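You operate a simulated robot arm through the tools that you are given. There is no shell and no other tool.

You are at the controls of a simulated two-armed robot. One attempt, no reset.

TASK
Prime the side feeder with the fullest regrind bottle and the fullest flakes bottle.
Fine: Regrind at port one first, then flakes at port two, each in the seat at the aisle end; seat one bottle, press the dose key, wait for READY; both bottles stay seated, the others in the rack. The line one switch stays on. Run nothing with a guard off; keep hands and tools off turning parts. Pinch, break and dent nothing. Set down upright: what you pick out.

The check looks at the end state, three seconds after you hand in, the way a careful person would. Anything else that was tipped, shoved, dropped, spilled or broken makes it a failure.

THE ROBOT
Two 7-joint arms with fingered hands on one trunk that stands fixed in place. Base frame: the origin is at the foot of the trunk, x ahead of it, y to its left, z up; the work surface is at about z = 860. Readings come in mm, degrees, newtons and seconds.
The left shoulder is at [23, 269, 1072], the right one opposite. Each reaches about 1298 mm from its shoulder. Payload 5 kg a hand.
The TCP of each hand is the grasp point between the finger pads, 42 mm short of the fingertips. In the tool frame z runs along the fingers and y along their closing line. The gripper opens to 208 mm; its body begins 119 mm behind the TCP. The gripper is a hand of 4 fingers: y runs from the thumb to the fingers, the wrist lies at [0, 0, -317] in the tool frame, and closing takes about 1.5 s.
Orientation is that of the tool frame in the base frame, as a unit quaternion [w, x, y, z]. With the fingers straight down and closing along the base's y, the tool's x points along the base's -x, its y along +y and its z along -z.

THE INTERFACE
- The arms move only by the tool arm_command. It takes "left_targets", "right_targets" or both (then of equal length, played together; a hand with none holds still); each is a list of rows, each an object (a shift or turn left out is 0, a gripper value left out holds the last) with "offset": the shift along the tool's x, y, z in units of 20 mm (1.0 is 20 mm), a list of three; "delta_rot": the turn, a rotation vector about the tool's x, y, z in units of 5 degrees (1.0 is 5 degrees), a list of three. In form: [{"offset": [dx, dy, dz], "delta_rot": [wx, wy, wz]}, ...]. A call has 1 to 20 rows; each row shifts and turns the commanded pose from where the row before left it, along the tool's axes as they then stand. "left_gripper" and "right_gripper" are, for a hand that has rows, the opening, from 0 (shut) to 1 (fully open), set as the call begins (left out, the last holds). A call with a number of a shift or a turn outside -1 to 1 is refused whole. Rows are played at 5 a second. More than 50 mm and 8.6 degrees between two rows, or a gripper value outside its range, and nothing of the call is played. Where a pose cannot be reached the arm comes as near as it can. A force on the tool above 40 N (or 10 N above the force at the start of the call, whichever is more), or a blocked arm, ends the call early, and 0.2 s more pass. Each finger travels about 153 mm/s and halts on what it meets, pressing with about 23 N; the grip force reading is that of the motor and also rises with nothing between the fingers. The clock runs only during rows and for 0.2 s after the last one: add rows that do not move to give the fingers time. The reply holds the time, the measured pose of the TCP, the force on the tool along the base axes, the opening and the grip force, in the units named above and with some noise, with the torque about the TCP (base axes, N m) and any sound that the robot's microphone picked up, and new pictures: "pictures" is both (left out), scene, wrist or none (wrist: the cameras of the hands that moved).
- Cameras (640 x 400 px; columns grow to the right, rows downward): "scene" is now at [163.7, 13, 1346.9]; the picture's right is [0.17, -0.98, 0.00], its down [-0.46, -0.08, -0.89] and it looks along [0.87, 0.15, -0.47] (base axes); focal length 252 px, centre (320, 200). "left" rides on the left gripper at [-94, 1, -146] in its tool frame; the picture's right is [-0.01, -1.00, 0.00], its down [0.84, -0.01, -0.54] and it looks along [0.54, -0.01, 0.84] (tool axes); focal length 280 px, centre (320, 200). "right" rides on the right gripper at [94, 1, -146] in its tool frame; the picture's right is [-0.01, 1.00, 0.00], its down [-0.84, -0.01, -0.54] and it looks along [-0.54, -0.01, 0.84] (tool axes); focal length 280 px, centre (320, 200). There is no depth. A picture from a camera that has moved, and an enlarged one, comes with that camera's place and axes in the base frame and with its lens.
- slide_trunk(by): moves the trunk up (or, below 0, down) by that many mm; the arms and the scene camera ride with it, the base frame stays. It gives what a move gives, with no picture.
- finger_targets(finger1, finger2, finger3, thumb_bend, hand): sets how far each is bent, from 0 (flat) to 1 (curled in); at 0.3 the hand is open as for a grip, at 0.7 the pads meet at the TCP. One left out holds its place. A second passes; each finger stops where it meets its share of the squeeze, and holds until it gets a number again. A gripper value or a shape takes the hand back. It gives what a move gives, with no picture; readings hold the bend of each and the force on the fingers (four entries, about 0 where the hand has none), thumb and palm.
- set_grasp(shape, hand): the hand has 4 fingers and takes this shape, open, in about a second: jaw (thumb against the fingers, like two jaws); tri (thumb and two fingers); tip (a fingertip pinch); poke (one finger out to press); point (the index stretched); flat (the hand flat); cup (the hand cupped); fist (a fist). The gripper value then closes the fingers along that shape, each until it touches; the sizes above hold for jaw. It gives what a move gives, with no picture.
- aim_head(pan, tilt): turns the head with the scene camera to pan (to the left, within 80 degrees either way) and tilt (down, from -29 to 69), counted from straight ahead of the robot (the tilt from the chest, where the trunk bows). It gives what a move gives, and a new picture of the scene camera.
- inspect(camera, box): a new picture of the part [left, top, right, bottom] of that camera's present view, enlarged. The clock stands still meanwhile.
- job_done(): hands the job in; it is judged then, once.

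Nothing tells you positions but the pictures and the camera data. Unless the task says otherwise, let go and move clear before handing in.

The tools are called as name(argument=value, ...) on one line, values as JSON. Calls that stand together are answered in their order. arm_command: Moves the arms, as the interface text tells. Its arguments: {"type":"object","properties":{"left_targets":{"type":"array"},"left_gripper":{"type":"number"},"right_targets":{"type":"array"},"right_gripper":{"type":"number"},"pictures":{"type":"string","enum":["both","scene","wrist","none"]}},"required":[]} The other tools are called the same way: slide_trunk (by) moves the trunk up or down; set_grasp (shape, hand) gives the hand a shape; finger_targets (finger1, finger2, finger3, thumb_bend, hand) moves the fingers one by one; aim_head (pan, tilt) turns the head that bears the scene camera; inspect (camera, box) takes an enlarged picture of a part of a camera's view; job_done () hands the job in.

At the start:

```text
time_s: 0.0
left_eef_pos: [503.4, 449.2, 1181.7]
left_ee_rot: [0.0, -0.177, 0.984, 0.0]
left_wrist_force: [0.9, 0.3, -0.7]
left_wrist_torque: [0.0, -0.02, 0.0]
left_opening: 207.8
left_finger_force: 0.0
left_shape: jaw
left_bend: [0.3, 0.3, 0.3, 0.3]
left_finger forces: [0.0, 0.1, 0.0, 0.0, 0.1, 0.0]
right_eef_pos: [571.5, 0.5, 1270.9]
right_ee_rot: [0.0, -0.176, 0.984, 0.0]
right_wrist_force: [0.4, -0.2, 0.1]
right_wrist_torque: [0.01, -0.01, -0.01]
right_opening: 208.0
right_finger_force: 0.1
right_shape: jaw
right_bend: [0.3, 0.3, 0.3, 0.3]
right_finger forces: [0.1, 0.0, 0.0, 0.0, 0.0, 0.0]
trunk travel left (down, up): [-450.0, 171.0]
head pan, tilt (commanded): [10.0, 27.7]
```

scene: 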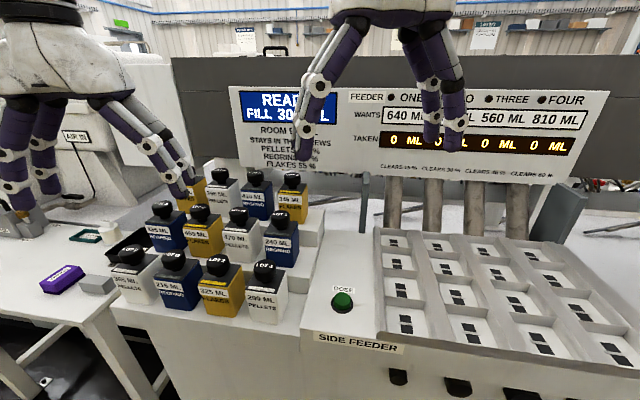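
right: 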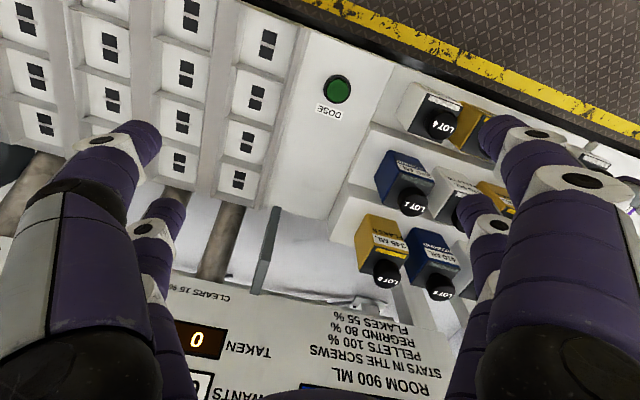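
left: 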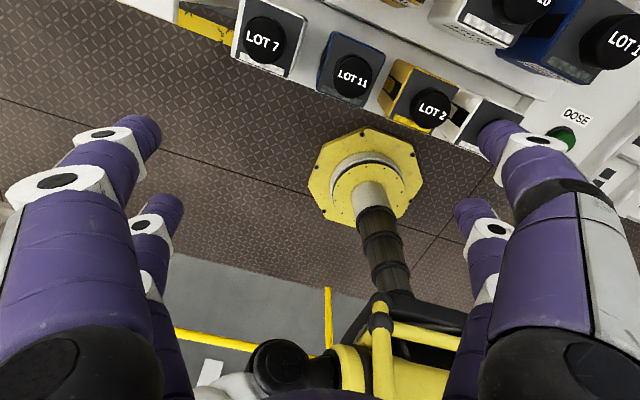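

I see a rack of twelve bottles (white pellets, blue regrind, yellow flakes), a side feeder with a 4x4 grid of seats, a green DOSE key, and a display panel. I'll first look closer at the labels and panel before moving anything.

inspect(camera="scene", box=[100, 160, 320, 330])

inspect(camera="scene", box=[225, 80, 615, 190])

inspect(camera="scene", box=[300, 220, 640, 400])

inspect(camera="scene", box=[0, 120, 200, 400])

```text
2.35 times, centred on (210, 245) of scene
camera zoom: at [163.7, 13.0, 1346.9], right [0.17, -0.98, 0.0], down [-0.46, -0.08, -0.89], along [0.87, 0.15, -0.47], focal length 593 px, centre (579, 94)
```

zoom: 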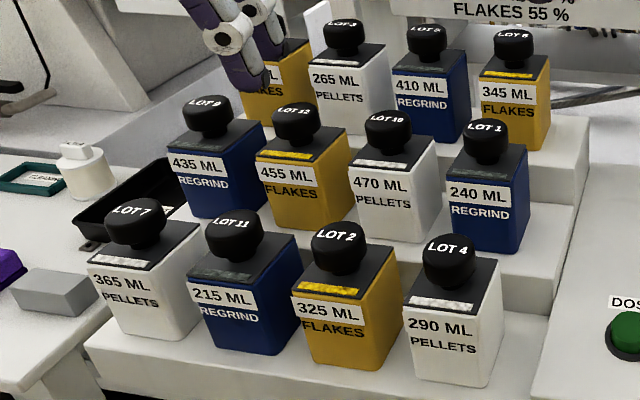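

```text
1.64 times, centred on (420, 135) of scene
camera zoom: at [163.7, 13.0, 1346.9], right [0.17, -0.98, 0.0], down [-0.46, -0.08, -0.89], along [0.87, 0.15, -0.47], focal length 414 px, centre (156, 307)
```

zoom: 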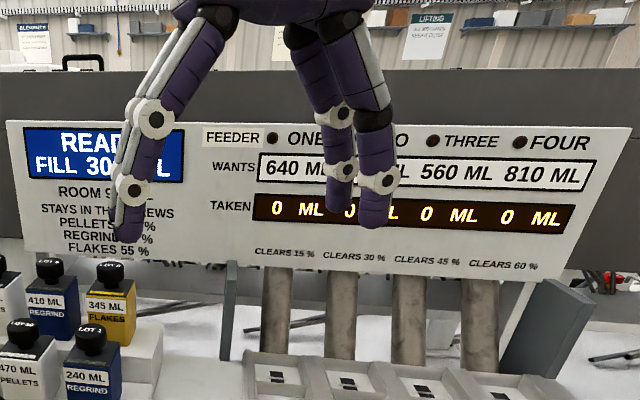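

```text
1.88 times, centred on (470, 310) of scene
camera zoom: at [163.7, 13.0, 1346.9], right [0.17, -0.98, 0.0], down [-0.46, -0.08, -0.89], along [0.87, 0.15, -0.47], focal length 474 px, centre (38, -7)
```

zoom: 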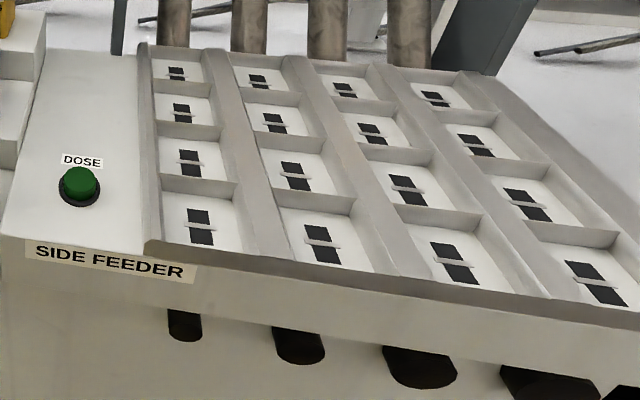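

```text
1.43 times, centred on (100, 260) of scene
camera zoom: at [163.7, 13.0, 1346.9], right [0.17, -0.98, 0.0], down [-0.46, -0.08, -0.89], along [0.87, 0.15, -0.47], focal length 360 px, centre (634, 114)
```

zoom: 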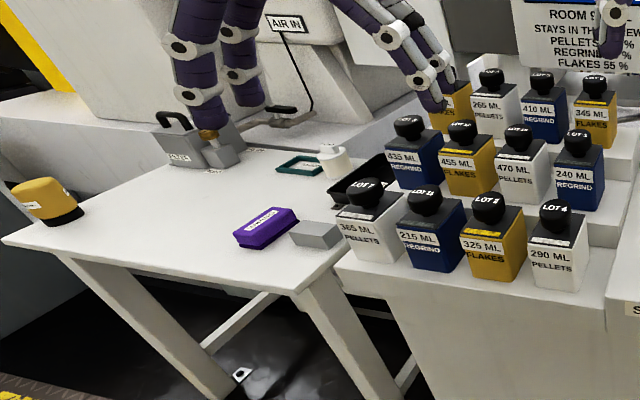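

The right hand hides part of the panel and one yellow bottle, so I'll look around with the head first to learn the aisle side, guards and switches.

aim_head(pan=-35, tilt=30)

aim_head(pan=60, tilt=30)

aim_head(pan=10, tilt=60)

aim_head(pan=-10, tilt=0)

```text
time_s: 1.1
left_eef_pos: [503.7, 450.9, 1181.3]
left_ee_rot: [0.0, -0.175, 0.984, 0.001]
left_wrist_force: [-0.3, 0.2, -0.2]
left_wrist_torque: [0.01, -0.03, -0.03]
left_opening: 207.9
left_finger_force: 0.2
left_shape: jaw
left_bend: [0.3, 0.3, 0.3, 0.3]
left_finger forces: [0.0, 0.0, 0.1, 0.0, 0.1, 0.0]
right_eef_pos: [570.1, 0.5, 1270.8]
right_ee_rot: [0.001, -0.176, 0.984, 0.001]
right_wrist_force: [-0.1, -0.6, -0.6]
right_wrist_torque: [0.03, -0.03, 0.02]
right_opening: 207.7
right_finger_force: 0.1
right_shape: jaw
right_bend: [0.3, 0.3, 0.3, 0.3]
right_finger forces: [0.0, 0.1, 0.0, 0.1, 0.0, 0.0]
trunk travel left (down, up): [-450.0, 171.0]
head pan, tilt (commanded): [-35.0, 30.0]
camera scene: at [148.0, -54.6, 1343.4], right [-0.57, -0.82, 0.0], down [-0.41, 0.29, -0.87], along [0.71, -0.5, -0.5], focal length 252 px, centre (320, 200)
```

scene: 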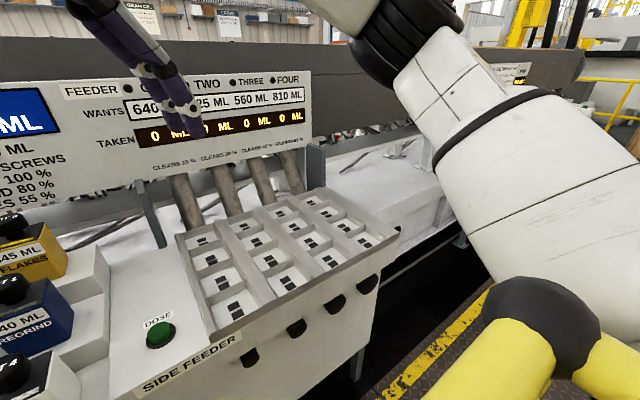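

```text
time_s: 2.8
left_eef_pos: [504.0, 449.1, 1182.0]
left_ee_rot: [0.001, -0.177, 0.984, 0.001]
left_wrist_force: [-1.0, 0.1, 0.4]
left_wrist_torque: [0.01, 0.02, 0.03]
left_opening: 207.9
left_finger_force: 0.1
left_shape: jaw
left_bend: [0.3, 0.3, 0.3, 0.3]
left_finger forces: [0.1, 0.1, 0.1, 0.1, 0.1, 0.0]
right_eef_pos: [570.3, -0.6, 1269.5]
right_ee_rot: [-0.001, -0.176, 0.984, -0.001]
right_wrist_force: [0.1, 0.2, 0.1]
right_wrist_torque: [0.02, -0.03, 0.03]
right_opening: 207.8
right_finger_force: 0.1
right_shape: jaw
right_bend: [0.3, 0.3, 0.3, 0.3]
right_finger forces: [0.0, 0.0, 0.1, 0.0, 0.0, 0.1]
trunk travel left (down, up): [-450.0, 171.0]
head pan, tilt (commanded): [60.0, 30.0]
camera scene: at [119.1, 75.5, 1343.3], right [0.87, -0.5, 0.0], down [-0.25, -0.43, -0.87], along [0.43, 0.75, -0.5], focal length 252 px, centre (320, 200)
```

scene: 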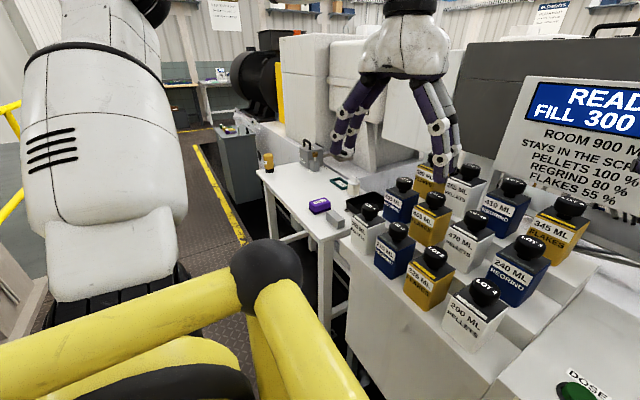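

```text
time_s: 4.0
left_eef_pos: [504.0, 449.7, 1183.5]
left_ee_rot: [0.0, -0.176, 0.984, 0.0]
left_wrist_force: [-0.2, -1.1, -0.4]
left_wrist_torque: [-0.03, 0.03, 0.03]
left_opening: 207.9
left_finger_force: 0.3
left_shape: jaw
left_bend: [0.3, 0.3, 0.3, 0.3]
left_finger forces: [0.0, 0.1, 0.0, 0.0, 0.1, 0.1]
right_eef_pos: [570.6, -0.5, 1270.7]
right_ee_rot: [0.0, -0.177, 0.984, 0.0]
right_wrist_force: [0.6, -0.1, -0.6]
right_wrist_torque: [0.0, 0.0, 0.0]
right_opening: 207.9
right_finger_force: 0.0
right_shape: jaw
right_bend: [0.3, 0.3, 0.3, 0.3]
right_finger forces: [0.0, 0.0, 0.0, 0.0, 0.0, 0.1]
trunk travel left (down, up): [-450.0, 171.0]
head pan, tilt (commanded): [10.0, 60.0]
camera scene: at [139.5, 8.8, 1301.3], right [0.17, -0.98, 0.0], down [-0.85, -0.15, -0.5], along [0.49, 0.09, -0.87], focal length 252 px, centre (320, 200)
```

scene: 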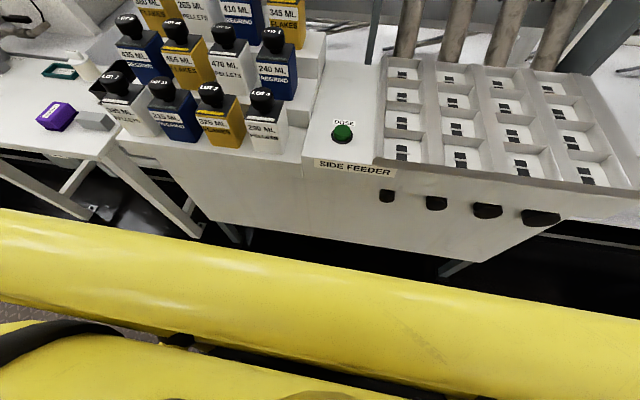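

```text
time_s: 5.3
left_eef_pos: [504.2, 449.5, 1182.2]
left_ee_rot: [0.0, -0.176, 0.984, 0.0]
left_wrist_force: [0.3, 0.6, -0.4]
left_wrist_torque: [-0.04, 0.0, -0.01]
left_opening: 207.7
left_finger_force: 0.0
left_shape: jaw
left_bend: [0.3, 0.3, 0.3, 0.3]
left_finger forces: [0.1, 0.1, 0.0, 0.0, 0.0, 0.0]
right_eef_pos: [571.0, -1.8, 1269.7]
right_ee_rot: [0.0, -0.175, 0.985, 0.0]
right_wrist_force: [-0.1, 0.4, 0.4]
right_wrist_torque: [0.0, -0.04, -0.01]
right_opening: 207.9
right_finger_force: 0.1
right_shape: jaw
right_bend: [0.3, 0.3, 0.3, 0.3]
right_finger forces: [0.0, 0.0, 0.0, 0.1, 0.0, 0.0]
trunk travel left (down, up): [-450.0, 171.0]
head pan, tilt (commanded): [-10.0, 0.0]
camera scene: at [162.5, -18.4, 1391.6], right [-0.17, -0.98, 0.0], down [0.0, 0.0, -1.0], along [0.98, -0.17, 0.0], focal length 252 px, centre (320, 200)
```

scene: 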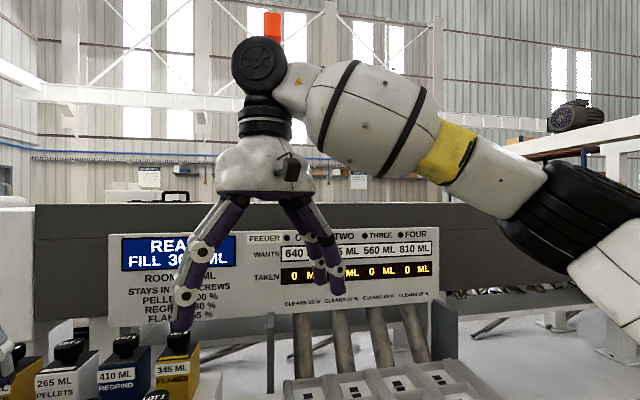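

The aisle is the robot's side (yellow floor line), so the aisle-end seats are the row nearest to me. I'll pull both hands clear so that I can see the hidden bottle and the whole panel.

arm_command(left_targets=[{"offset": [0.25, 0.98, -0.38]}, {"offset": [0.25, 0.98, -0.38]}, {"offset": [0.25, 0.98, -0.38]}, {"offset": [0.25, 0.98, -0.38]}, {"offset": [0.25, 0.98, -0.38]}, {"offset": [0.25, 0.98, -0.38]}, {"offset": [0.25, 0.98, -0.38]}, {"offset": [0.25, 0.98, -0.38]}, {"offset": [0.25, 0.98, -0.38]}, {"offset": [0, 0, 0]}], right_targets=[{"offset": [1, -0.96, 0]}, {"offset": [1, -0.96, 0]}, {"offset": [1, -0.96, 0]}, {"offset": [1, -0.96, 0]}, {"offset": [1, -0.96, 0]}, {"offset": [1, -0.96, 0]}, {"offset": [1, -0.96, 0]}, {"offset": [1, -0.96, 0]}, {"offset": [1, -0.96, 0]}, {"offset": [1, -0.96, 0]}], pictures="both")

aim_head(pan=20, tilt=35)

```text
time_s: 7.5
left_eef_pos: [399.9, 597.8, 1250.4]
left_ee_rot: [0.0, -0.175, 0.985, 0.001]
left_wrist_force: [0.5, -0.8, 0.5]
left_wrist_torque: [0.1, -0.03, 0.03]
left_opening: 208.0
left_finger_force: 0.0
left_shape: jaw
left_bend: [0.3, 0.3, 0.3, 0.3]
left_finger forces: [0.0, 0.0, 0.0, 0.0, 0.1, 0.0]
right_eef_pos: [449.1, -252.0, 1269.0]
right_ee_rot: [0.0, -0.176, 0.984, 0.0]
right_wrist_force: [-0.6, -0.9, -0.1]
right_wrist_torque: [0.13, -0.01, 0.03]
right_opening: 207.7
right_finger_force: 0.0
right_shape: jaw
right_bend: [0.3, 0.3, 0.3, 0.3]
right_finger forces: [0.0, 0.0, 0.1, 0.0, 0.0, 0.0]
trunk travel left (down, up): [-450.0, 171.0]
head pan, tilt (commanded): [-10.0, 0.0]
camera scene: at [162.3, -19.5, 1391.7], right [-0.17, -0.98, 0.0], down [0.0, 0.0, -1.0], along [0.98, -0.17, 0.0], focal length 252 px, centre (320, 200)
camera right: at [362.3, -286.1, 1416.0], right [-0.33, 0.94, 0.0], down [0.79, 0.28, 0.54], along [0.51, 0.18, -0.84], focal length 280 px, centre (320, 200)
camera left: at [486.6, 631.1, 1397.5], right [0.36, -0.93, 0.0], down [-0.79, -0.3, 0.54], along [-0.5, -0.19, -0.84], focal length 280 px, centre (320, 200)
```

scene: 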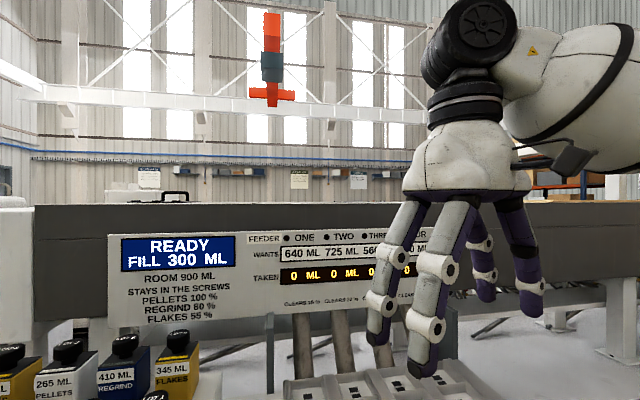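
right: 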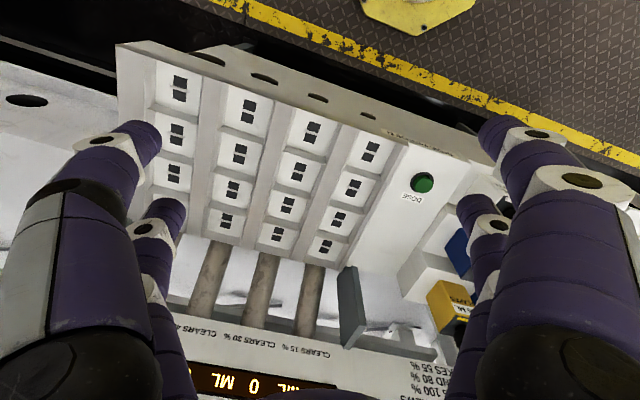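
left: 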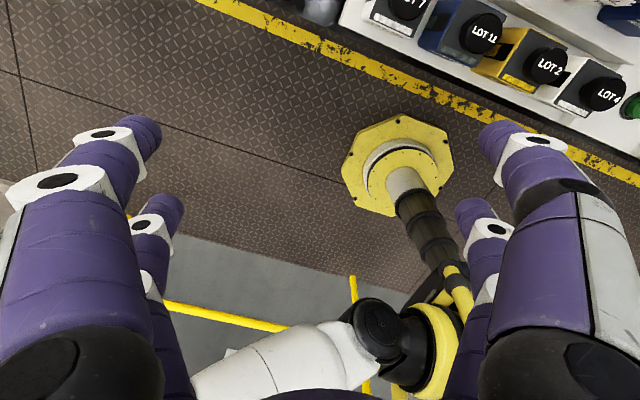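

```text
time_s: 8.5
left_eef_pos: [401.1, 599.6, 1249.6]
left_ee_rot: [0.0, -0.176, 0.984, 0.0]
left_wrist_force: [0.0, 0.3, -0.1]
left_wrist_torque: [-0.06, -0.02, 0.01]
left_opening: 207.8
left_finger_force: 0.1
left_shape: jaw
left_bend: [0.3, 0.3, 0.3, 0.3]
left_finger forces: [0.1, 0.1, 0.0, 0.0, 0.0, 0.1]
right_eef_pos: [449.6, -250.3, 1270.0]
right_ee_rot: [0.0, -0.176, 0.984, 0.0]
right_wrist_force: [-0.3, 0.0, -0.2]
right_wrist_torque: [0.0, 0.03, 0.03]
right_opening: 208.1
right_finger_force: 0.1
right_shape: jaw
right_bend: [0.3, 0.3, 0.3, 0.3]
right_finger forces: [0.0, 0.0, 0.1, 0.0, 0.1, 0.0]
trunk travel left (down, up): [-450.0, 171.0]
head pan, tilt (commanded): [20.0, 35.0]
camera scene: at [156.6, 27.5, 1335.6], right [0.34, -0.94, 0.0], down [-0.54, -0.2, -0.82], along [0.77, 0.28, -0.57], focal length 252 px, centre (320, 200)
```

scene: 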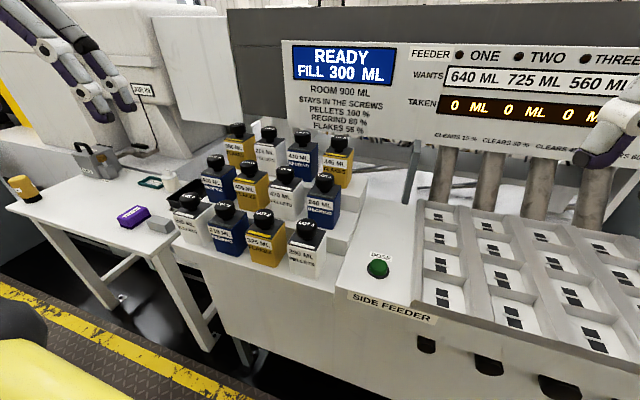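

inspect(camera="scene", box=[160, 110, 370, 290])

inspect(camera="scene", box=[280, 30, 640, 180])

inspect(camera="scene", box=[0, 50, 220, 250])

inspect(camera="right", box=[110, 30, 480, 260])

```text
2.22 times, centred on (265, 200) of scene
camera zoom: at [156.6, 27.5, 1335.6], right [0.34, -0.94, 0.0], down [-0.54, -0.2, -0.82], along [0.77, 0.28, -0.57], focal length 560 px, centre (442, 200)
```

zoom: 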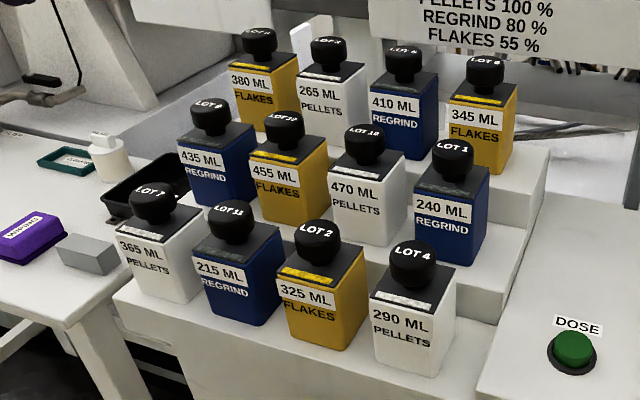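

```text
1.78 times, centred on (460, 105) of scene
camera zoom: at [156.6, 27.5, 1335.6], right [0.34, -0.94, 0.0], down [-0.54, -0.2, -0.82], along [0.77, 0.28, -0.57], focal length 448 px, centre (71, 369)
```

zoom: 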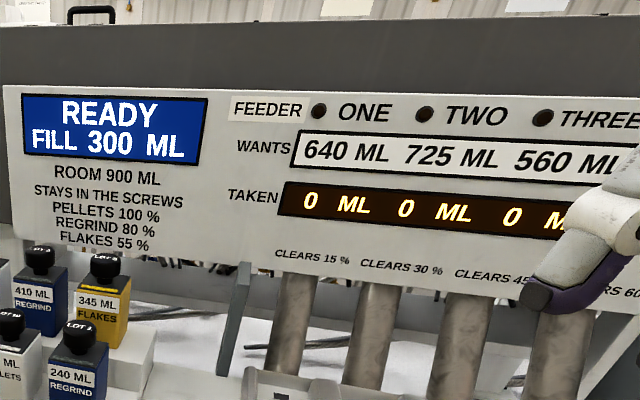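

```text
2.00 times, centred on (110, 150) of scene
camera zoom: at [156.6, 27.5, 1335.6], right [0.34, -0.94, 0.0], down [-0.54, -0.2, -0.82], along [0.77, 0.28, -0.57], focal length 504 px, centre (740, 300)
```

zoom: 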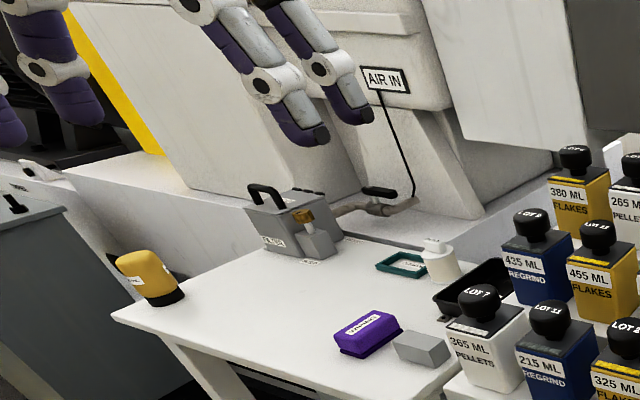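

```text
1.73 times, centred on (295, 145) of right
camera zoom: at [362.7, -284.2, 1416.4], right [-0.33, 0.94, 0.0], down [0.79, 0.28, 0.54], along [0.51, 0.18, -0.84], focal length 485 px, centre (363, 295)
```

zoom: 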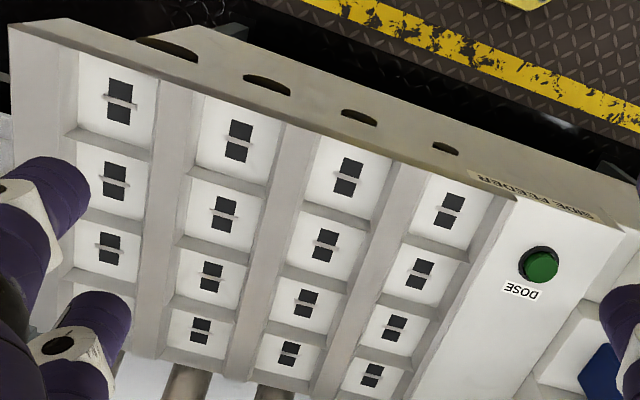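

Fullest regrind is LOT 9 (435 ML, middle tier, far left, cap top near [662, 524, 1027]); fullest flakes is LOT 12 (455 ML, next to it, near [664, 415, 1027]). DOSE key is near [576, 34, 862], seats at the aisle end near [552, -104, 851] and [555, -240, 851]. I'll park the right arm and bring the left hand high over the rack for a closer look.

arm_command(left_targets=[{"delta_rot": [0, 0, 0.81]}, {"delta_rot": [0, 0, 0.81]}, {"delta_rot": [0, 0, 0.81]}, {"delta_rot": [0, 0, 0.81]}, {"delta_rot": [0, 0, 0.81]}, {"offset": [-0.997, -0.433, 0.067]}, {"offset": [-0.997, -0.433, 0.067]}, {"offset": [-0.997, -0.433, 0.067]}, {"offset": [-0.997, -0.433, 0.067]}, {"offset": [-0.997, -0.433, 0.067]}, {"offset": [-0.997, -0.433, 0.067]}, {"offset": [-0.997, -0.433, 0.067]}, {"offset": [-0.997, -0.433, 0.067]}, {"offset": [-0.997, -0.433, 0.067]}, {"offset": [-0.997, -0.433, 0.067]}, {"offset": [-0.997, -0.433, 0.067]}, {"offset": [-0.997, -0.433, 0.067]}, {"offset": [-0.997, -0.433, 0.067]}, {"offset": [-0.997, -0.433, 0.067]}, {"offset": [-0.997, -0.433, 0.067]}], right_targets=[{"offset": [0.937, -0.96, 0.32]}, {"offset": [0.937, -0.96, 0.32]}, {"offset": [0.937, -0.96, 0.32]}, {"offset": [0.937, -0.96, 0.32]}, {"offset": [0.937, -0.96, 0.32]}, {"offset": [0.937, -0.96, 0.32]}, {"offset": [0.937, -0.96, 0.32]}, {"offset": [0.937, -0.96, 0.32]}, {"offset": [0.937, -0.96, 0.32]}, {"offset": [0.937, -0.96, 0.32]}, {"offset": [0.937, -0.96, 0.32]}, {"offset": [0, 0, 0]}, {"offset": [0, 0, 0]}, {"offset": [0, 0, 0]}, {"offset": [0, 0, 0]}, {"offset": [0, 0, 0]}, {"offset": [0, 0, 0]}, {"offset": [0, 0, 0]}, {"offset": [0, 0, 0]}, {"offset": [0, 0, 0]}], pictures="both")

```text
time_s: 12.7
left_eef_pos: [701.3, 468.8, 1228.8]
left_ee_rot: [-0.001, 0.0, 1.0, 0.0]
left_wrist_force: [0.0, -0.4, -0.5]
left_wrist_torque: [0.0, 0.08, -0.02]
left_opening: 207.8
left_finger_force: 0.1
left_shape: jaw
left_bend: [0.3, 0.3, 0.3, 0.3]
left_finger forces: [0.1, 0.0, 0.0, 0.0, 0.1, 0.1]
right_eef_pos: [345.2, -497.5, 1185.4]
right_ee_rot: [-0.001, -0.177, 0.984, 0.001]
right_wrist_force: [0.9, 0.1, -0.2]
right_wrist_torque: [0.02, 0.05, 0.0]
right_opening: 207.9
right_finger_force: 0.1
right_shape: jaw
right_bend: [0.3, 0.3, 0.3, 0.3]
right_finger forces: [0.0, 0.1, 0.0, 0.0, 0.1, 0.0]
right hand out of reach, approached as far as the arm can: row 10, 11
trunk travel left (down, up): [-450.0, 171.0]
head pan, tilt (commanded): [20.0, 35.0]
camera scene: at [157.1, 27.1, 1335.4], right [0.34, -0.94, 0.0], down [-0.54, -0.2, -0.82], along [0.77, 0.28, -0.57], focal length 252 px, centre (320, 200)
camera right: at [258.7, -531.7, 1332.3], right [-0.33, 0.94, 0.0], down [0.79, 0.28, 0.54], along [0.51, 0.18, -0.84], focal length 280 px, centre (320, 200)
camera left: at [794.0, 469.6, 1375.6], right [0.02, -1.0, 0.0], down [-0.84, -0.01, 0.54], along [-0.54, -0.01, -0.84], focal length 280 px, centre (320, 200)
```

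scene: 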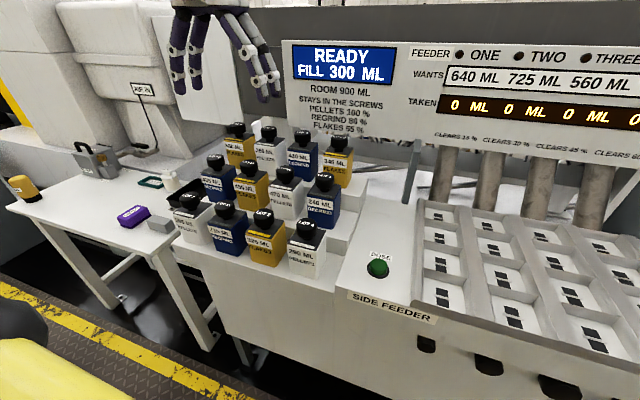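
right: 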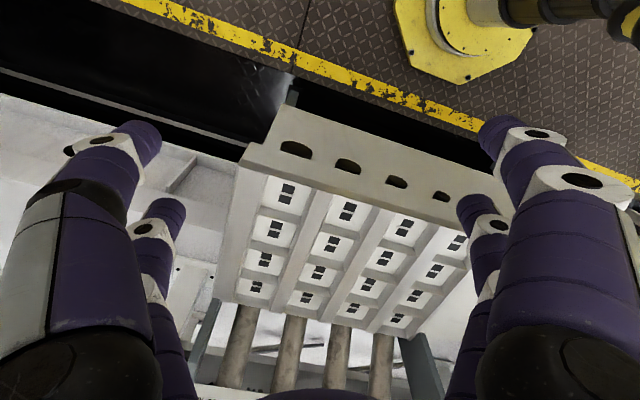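
left: 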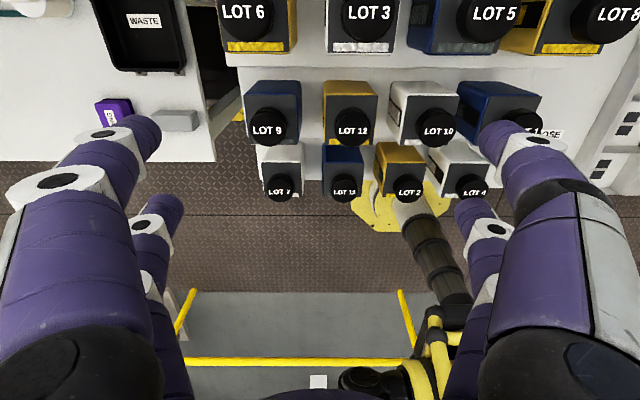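

inspect(camera="left", box=[210, 0, 530, 210])

inspect(camera="scene", box=[170, 110, 300, 210])

inspect(camera="right", box=[220, 100, 500, 360])

inspect(camera="scene", box=[400, 190, 640, 400])

```text
1.90 times, centred on (370, 105) of left
camera zoom: at [794.0, 469.6, 1375.6], right [0.02, -1.0, 0.0], down [-0.84, -0.01, 0.54], along [-0.54, -0.01, -0.84], focal length 534 px, centre (225, 381)
```

zoom: 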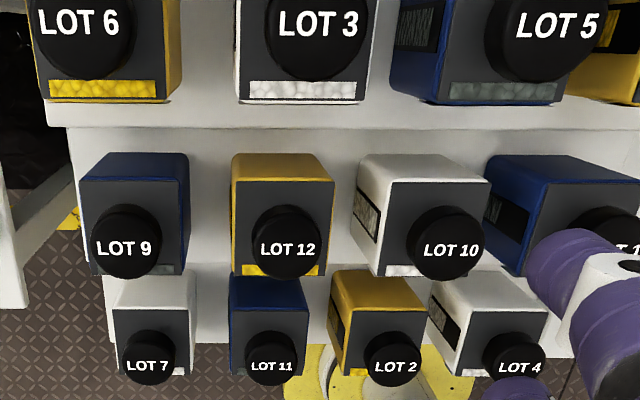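

```text
4.00 times, centred on (235, 160) of scene
camera zoom: at [157.1, 27.1, 1335.4], right [0.34, -0.94, 0.0], down [-0.54, -0.2, -0.82], along [0.77, 0.28, -0.57], focal length 1008 px, centre (660, 360)
```

zoom: 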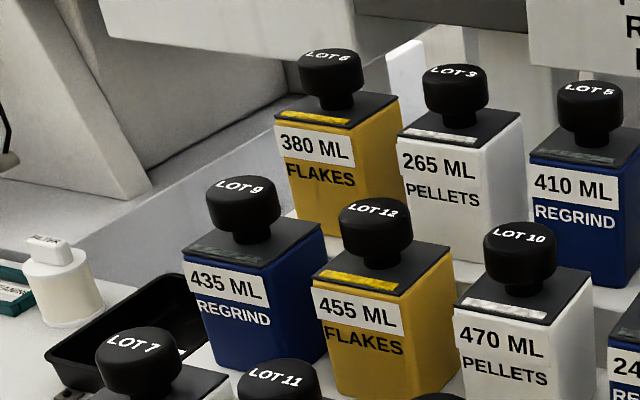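

```text
1.54 times, centred on (360, 230) of right
camera zoom: at [258.7, -531.7, 1332.3], right [-0.33, 0.94, 0.0], down [0.79, 0.28, 0.54], along [0.51, 0.18, -0.84], focal length 431 px, centre (258, 154)
```

zoom: 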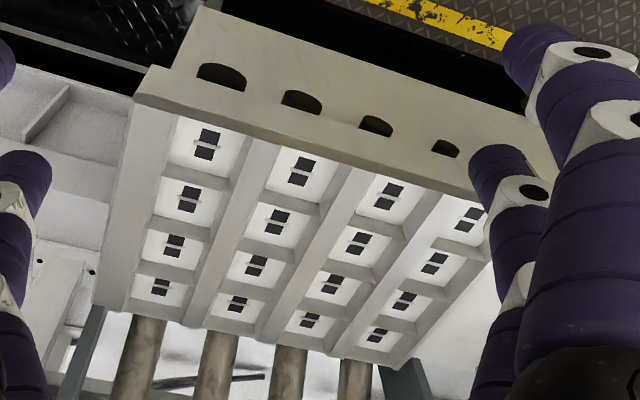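

```text
1.90 times, centred on (520, 295) of scene
camera zoom: at [157.1, 27.1, 1335.4], right [0.34, -0.94, 0.0], down [-0.54, -0.2, -0.82], along [0.77, 0.28, -0.57], focal length 480 px, centre (-61, 19)
```

zoom: 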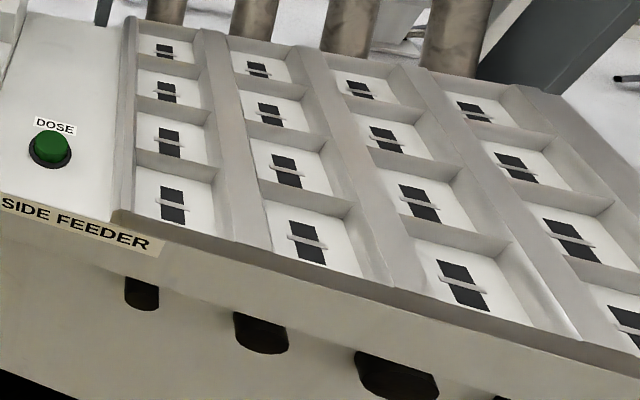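

Triangulated more exactly: LOT 9 cap top ≈ [675, 531, 1024], LOT 12 ≈ [677, 425, 1024]; caps are 46 mm knobs on a neck, bodies ≈ 71 mm square. I'll try hand shapes in free air to see which suits gripping the cap.

set_grasp(hand="left", shape="tri")

inspect(camera="left", box=[0, 0, 640, 400])

set_grasp(hand="right", shape="poke")

inspect(camera="right", box=[0, 0, 640, 400])

aim_head(pan=35, tilt=10)

```text
time_s: 13.6
left_eef_pos: [700.8, 469.4, 1229.3]
left_ee_rot: [0.0, 0.0, 1.0, 0.0]
left_wrist_force: [0.5, 0.2, 0.8]
left_wrist_torque: [-0.06, -0.04, 0.03]
left_opening: 207.8
left_finger_force: 0.0
left_shape: tri
left_bend: [0.3, 0.3, 0.3, 0.3]
left_finger forces: [0.1, 0.0, 0.0, 0.0, 0.0, 0.1]
right_eef_pos: [345.5, -497.6, 1186.4]
right_ee_rot: [-0.001, -0.176, 0.984, 0.0]
right_wrist_force: [0.8, 0.9, -0.5]
right_wrist_torque: [0.01, -0.08, -0.03]
right_opening: 207.8
right_finger_force: 0.0
right_shape: jaw
right_bend: [0.3, 0.3, 0.3, 0.3]
right_finger forces: [0.1, 0.0, 0.1, 0.0, 0.0, 0.1]
trunk travel left (down, up): [-450.0, 171.0]
head pan, tilt (commanded): [20.0, 35.0]
```

```text
1.00 times, centred on (320, 200) of left (not enlarged: the box is as wide or as high as the picture)
camera zoom: at [792.7, 469.9, 1376.6], right [0.01, -1.0, 0.0], down [-0.84, -0.01, 0.54], along [-0.54, -0.01, -0.84], focal length 280 px, centre (320, 200)
```

zoom: 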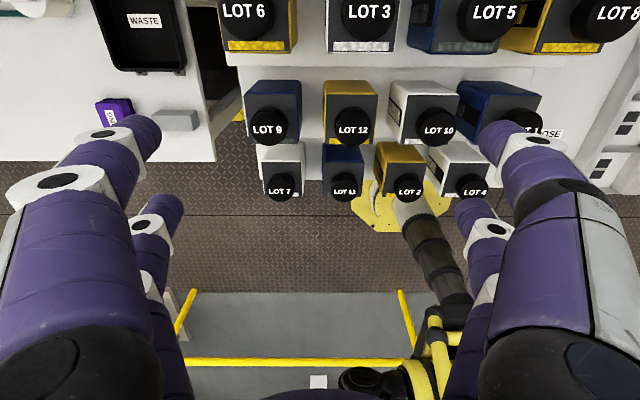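

```text
time_s: 14.5
left_eef_pos: [700.7, 469.5, 1229.9]
left_ee_rot: [-0.001, -0.001, 1.0, 0.0]
left_wrist_force: [0.6, 0.4, -0.8]
left_wrist_torque: [-0.04, 0.0, -0.01]
left_opening: 208.2
left_finger_force: 0.0
left_shape: tri
left_bend: [0.3, 0.3, 0.3, 0.3]
left_finger forces: [0.0, 0.1, 0.0, 0.0, 0.0, 0.0]
right_eef_pos: [344.8, -498.0, 1186.7]
right_ee_rot: [-0.001, -0.176, 0.984, -0.001]
right_wrist_force: [0.1, -0.3, 0.5]
right_wrist_torque: [-0.02, 0.02, 0.0]
right_opening: 0.1
right_finger_force: 0.1
right_shape: poke
right_bend: [1.0, 1.0, 1.0, 0.33]
right_finger forces: [0.0, 0.0, 0.0, 0.1, 0.0, 0.1]
trunk travel left (down, up): [-450.0, 171.0]
head pan, tilt (commanded): [20.0, 35.0]
```

```text
1.00 times, centred on (320, 200) of right (not enlarged: the box is as wide or as high as the picture)
camera zoom: at [258.0, -531.4, 1332.8], right [-0.33, 0.94, 0.0], down [0.79, 0.28, 0.54], along [0.51, 0.18, -0.84], focal length 280 px, centre (320, 200)
```

zoom: 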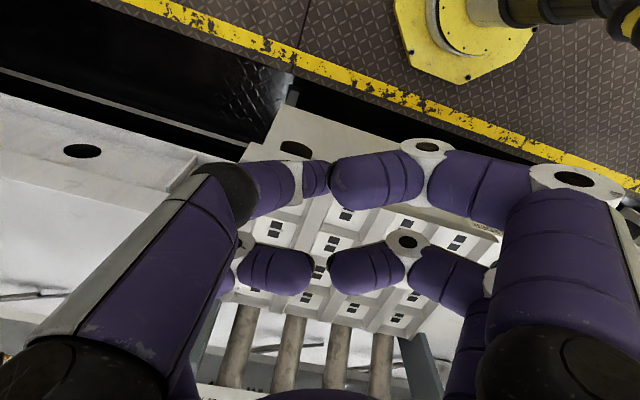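

```text
time_s: 15.4
left_eef_pos: [700.4, 469.7, 1230.4]
left_ee_rot: [0.0, 0.0, 1.0, 0.0]
left_wrist_force: [-0.3, -0.4, -0.2]
left_wrist_torque: [0.01, -0.03, -0.03]
left_opening: 208.0
left_finger_force: 0.1
left_shape: tri
left_bend: [0.3, 0.3, 0.3, 0.3]
left_finger forces: [0.0, 0.0, 0.1, 0.1, 0.1, 0.0]
right_eef_pos: [345.6, -497.8, 1185.7]
right_ee_rot: [0.0, -0.176, 0.984, 0.0]
right_wrist_force: [-0.1, 0.3, 0.2]
right_wrist_torque: [-0.02, -0.02, 0.02]
right_opening: 0.1
right_finger_force: 0.0
right_shape: poke
right_bend: [1.0, 1.0, 1.0, 0.33]
right_finger forces: [0.0, 0.0, 0.0, 0.0, 0.0, 0.1]
trunk travel left (down, up): [-450.0, 171.0]
head pan, tilt (commanded): [35.0, 10.0]
camera scene: at [150.0, 50.5, 1375.6], right [0.57, -0.82, 0.0], down [-0.14, -0.1, -0.98], along [0.81, 0.56, -0.17], focal length 252 px, centre (320, 200)
```

scene: 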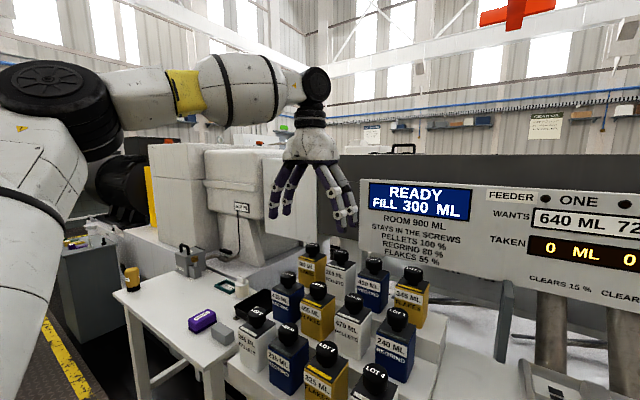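

inspect(camera="right", box=[0, 100, 640, 400])

aim_head(pan=-60, tilt=25)

```text
1.00 times, centred on (320, 250) of right (not enlarged: the box is as wide or as high as the picture)
camera zoom: at [258.0, -531.4, 1332.8], right [-0.33, 0.94, 0.0], down [0.79, 0.28, 0.54], along [0.51, 0.18, -0.84], focal length 280 px, centre (320, 150)
```

zoom: 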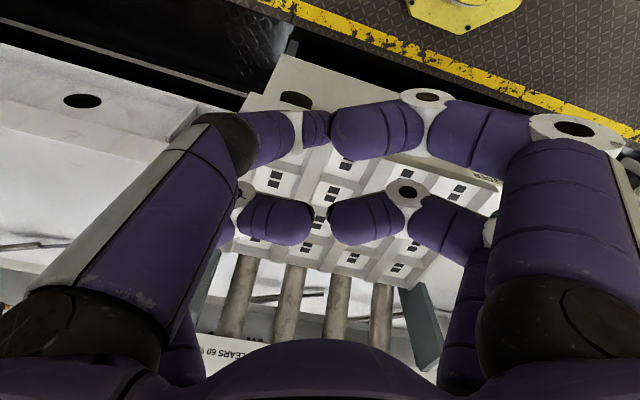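

```text
time_s: 17.1
left_eef_pos: [700.4, 469.3, 1230.5]
left_ee_rot: [-0.001, 0.001, 1.0, 0.0]
left_wrist_force: [-0.7, 0.8, -0.4]
left_wrist_torque: [0.0, 0.0, -0.01]
left_opening: 208.0
left_finger_force: 0.2
left_shape: tri
left_bend: [0.3, 0.3, 0.3, 0.3]
left_finger forces: [0.0, 0.1, 0.1, 0.1, 0.1, 0.1]
right_eef_pos: [344.8, -499.3, 1186.1]
right_ee_rot: [0.0, -0.176, 0.984, 0.0]
right_wrist_force: [-0.9, 0.0, 0.6]
right_wrist_torque: [-0.02, -0.02, 0.0]
right_opening: 0.0
right_finger_force: 0.1
right_shape: poke
right_bend: [1.0, 1.0, 1.0, 0.33]
right_finger forces: [0.0, 0.1, 0.0, 0.0, 0.0, 0.0]
trunk travel left (down, up): [-450.0, 171.0]
head pan, tilt (commanded): [-60.0, 25.0]
camera scene: at [119.9, -82.6, 1351.3], right [-0.87, -0.5, 0.0], down [-0.21, 0.37, -0.91], along [0.45, -0.78, -0.42], focal length 252 px, centre (320, 200)
```

scene: 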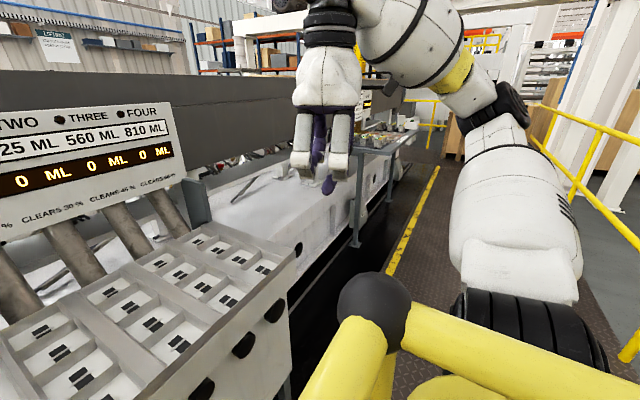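

inspect(camera="scene", box=[260, 60, 400, 210])

set_grasp(hand="right", shape="point")

inspect(camera="scene", box=[260, 60, 400, 210])

inspect(camera="right", box=[0, 0, 640, 400])

```text
2.67 times, centred on (330, 135) of scene
camera zoom: at [119.9, -82.6, 1351.3], right [-0.87, -0.5, 0.0], down [-0.21, 0.37, -0.91], along [0.45, -0.78, -0.42], focal length 672 px, centre (293, 373)
```

zoom: 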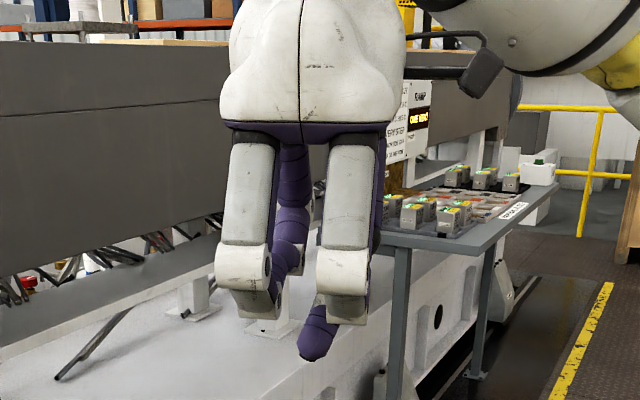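

```text
time_s: 18.0
left_eef_pos: [700.8, 468.8, 1229.3]
left_ee_rot: [0.0, 0.0, 1.0, 0.0]
left_wrist_force: [1.0, 0.4, 0.0]
left_wrist_torque: [0.03, -0.02, -0.01]
left_opening: 207.8
left_finger_force: 0.1
left_shape: tri
left_bend: [0.3, 0.3, 0.3, 0.3]
left_finger forces: [0.0, 0.1, 0.1, 0.1, 0.0, 0.0]
right_eef_pos: [345.0, -497.4, 1185.2]
right_ee_rot: [0.0, -0.176, 0.984, 0.0]
right_wrist_force: [0.7, -0.5, 0.7]
right_wrist_torque: [-0.02, -0.02, 0.04]
right_opening: 201.8
right_finger_force: 0.0
right_shape: point
right_bend: [0.7, 1.0, 1.0, 0.32]
right_finger forces: [0.1, 0.1, 0.1, 0.0, 0.0, 0.0]
trunk travel left (down, up): [-450.0, 171.0]
head pan, tilt (commanded): [-60.0, 25.0]
```

```text
2.67 times, centred on (330, 135) of scene
camera zoom: at [119.9, -82.6, 1351.3], right [-0.87, -0.5, 0.0], down [-0.21, 0.37, -0.91], along [0.45, -0.78, -0.42], focal length 672 px, centre (293, 373)
```

zoom: 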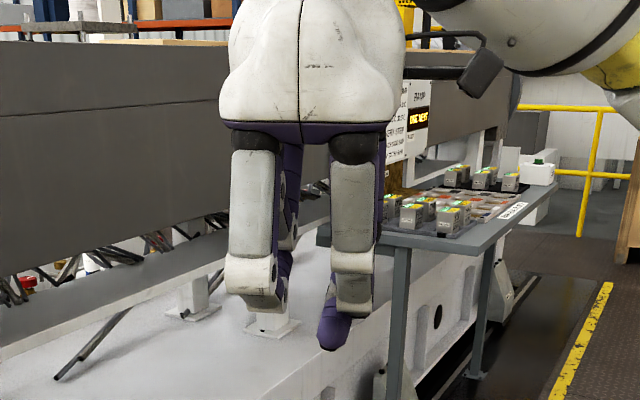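

```text
1.00 times, centred on (320, 200) of right (not enlarged: the box is as wide or as high as the picture)
camera zoom: at [258.0, -531.4, 1332.8], right [-0.33, 0.94, 0.0], down [0.79, 0.28, 0.54], along [0.51, 0.18, -0.84], focal length 280 px, centre (320, 200)
```

zoom: 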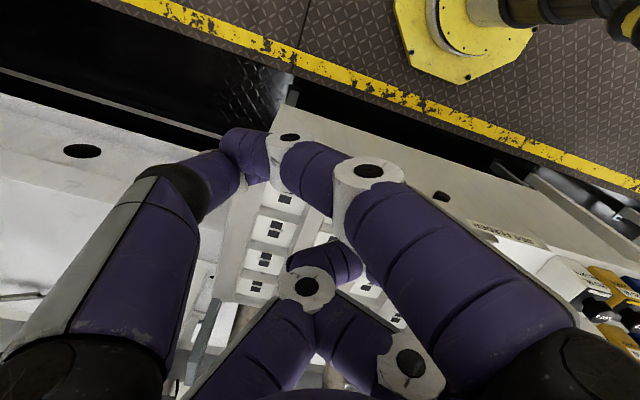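

arm_command(right_targets=[{"offset": [0, 0, 0]}, {"offset": [0, 0, 0]}, {"offset": [0, 0, 0]}, {"offset": [0, 0, 0]}, {"offset": [0, 0, 0]}], pictures="wrist")

inspect(camera="scene", box=[260, 60, 400, 210])

set_grasp(hand="right", shape="poke")

arm_command(right_targets=[{"offset": [0, 0, 0]}, {"offset": [0, 0, 0]}, {"offset": [0, 0, 0]}, {"offset": [0, 0, 0]}, {"offset": [0, 0, 0]}], pictures="wrist")

inspect(camera="scene", box=[260, 60, 400, 210])

```text
time_s: 19.2
left_eef_pos: [700.5, 468.9, 1230.6]
left_ee_rot: [0.0, 0.001, 1.0, 0.0]
left_wrist_force: [-0.6, -0.3, -0.1]
left_wrist_torque: [0.0, 0.01, 0.0]
left_opening: 207.8
left_finger_force: 0.0
left_shape: tri
left_bend: [0.3, 0.3, 0.3, 0.3]
left_finger forces: [0.1, 0.1, 0.1, 0.0, 0.1, 0.0]
right_eef_pos: [344.4, -497.5, 1186.5]
right_ee_rot: [0.0, -0.177, 0.984, -0.001]
right_wrist_force: [0.7, -0.4, 0.4]
right_wrist_torque: [-0.05, -0.05, -0.03]
right_opening: 201.7
right_finger_force: 0.0
right_shape: point
right_bend: [0.7, 1.0, 1.0, 0.32]
right_finger forces: [0.0, 0.1, 0.0, 0.0, 0.0, 0.0]
trunk travel left (down, up): [-450.0, 171.0]
head pan, tilt (commanded): [-60.0, 25.0]
camera right: at [258.0, -531.4, 1332.8], right [-0.33, 0.94, 0.0], down [0.79, 0.28, 0.54], along [0.51, 0.18, -0.84], focal length 280 px, centre (320, 200)
```

right: 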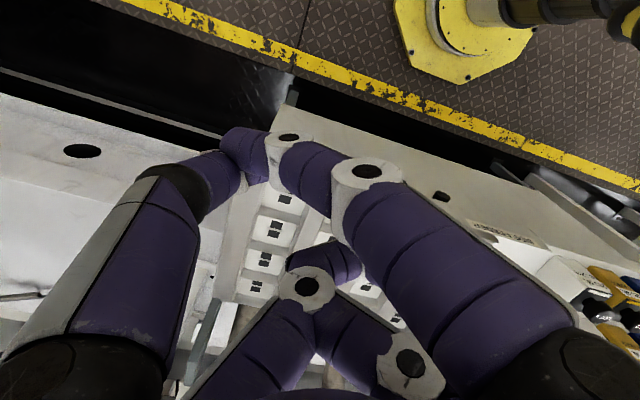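

```text
2.67 times, centred on (330, 135) of scene
camera zoom: at [119.9, -82.6, 1351.3], right [-0.87, -0.5, 0.0], down [-0.21, 0.37, -0.91], along [0.45, -0.78, -0.42], focal length 672 px, centre (293, 373)
```

zoom: 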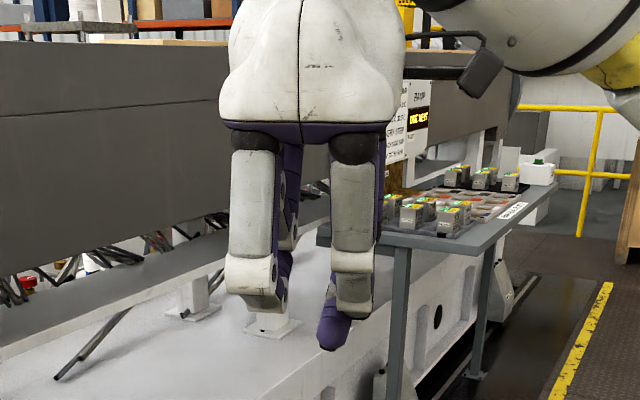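

```text
time_s: 20.1
left_eef_pos: [700.0, 469.9, 1229.8]
left_ee_rot: [0.001, 0.0, 1.0, 0.0]
left_wrist_force: [-0.4, 0.7, -0.4]
left_wrist_torque: [0.01, 0.02, -0.05]
left_opening: 207.8
left_finger_force: 0.0
left_shape: tri
left_bend: [0.3, 0.3, 0.3, 0.3]
left_finger forces: [0.0, 0.0, 0.0, 0.1, 0.0, 0.1]
right_eef_pos: [345.4, -496.7, 1185.9]
right_ee_rot: [0.0, -0.176, 0.984, 0.0]
right_wrist_force: [-0.2, -0.7, 0.2]
right_wrist_torque: [0.01, 0.01, -0.01]
right_opening: 0.0
right_finger_force: 0.0
right_shape: poke
right_bend: [1.0, 1.0, 1.0, 0.33]
right_finger forces: [0.0, 0.1, 0.0, 0.1, 0.0, 0.1]
trunk travel left (down, up): [-450.0, 171.0]
head pan, tilt (commanded): [-60.0, 25.0]
```

```text
time_s: 21.3
left_eef_pos: [699.9, 469.7, 1229.3]
left_ee_rot: [0.0, 0.0, 1.0, 0.0]
left_wrist_force: [-0.1, 0.0, 0.7]
left_wrist_torque: [0.02, -0.01, 0.02]
left_opening: 208.1
left_finger_force: 0.0
left_shape: tri
left_bend: [0.3, 0.3, 0.3, 0.3]
left_finger forces: [0.1, 0.1, 0.1, 0.1, 0.1, 0.0]
right_eef_pos: [344.8, -497.6, 1185.9]
right_ee_rot: [0.0, -0.176, 0.984, 0.0]
right_wrist_force: [0.6, -0.4, 0.3]
right_wrist_torque: [0.0, 0.01, 0.02]
right_opening: 0.2
right_finger_force: 0.0
right_shape: poke
right_bend: [1.0, 1.0, 1.0, 0.33]
right_finger forces: [0.0, 0.0, 0.0, 0.0, 0.0, 0.0]
trunk travel left (down, up): [-450.0, 171.0]
head pan, tilt (commanded): [-60.0, 25.0]
camera right: at [258.0, -531.4, 1332.8], right [-0.33, 0.94, 0.0], down [0.79, 0.28, 0.54], along [0.51, 0.18, -0.84], focal length 280 px, centre (320, 200)
```

right: 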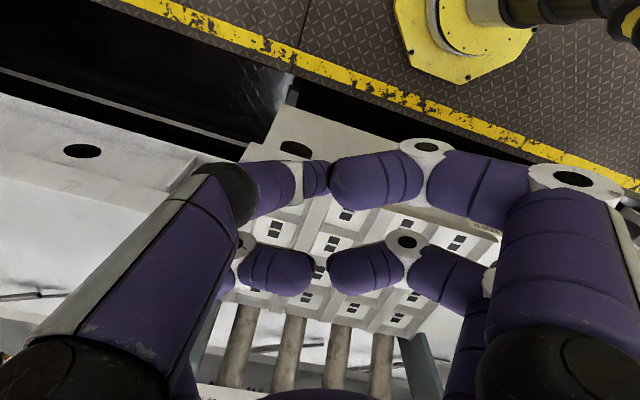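

```text
2.67 times, centred on (330, 135) of scene
camera zoom: at [119.9, -82.6, 1351.3], right [-0.87, -0.5, 0.0], down [-0.21, 0.37, -0.91], along [0.45, -0.78, -0.42], focal length 672 px, centre (293, 373)
```

zoom: 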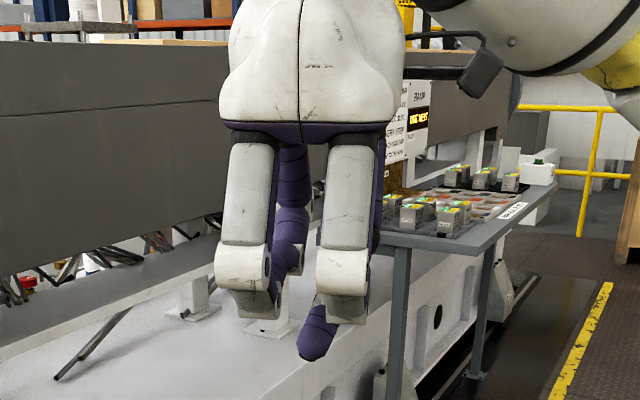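

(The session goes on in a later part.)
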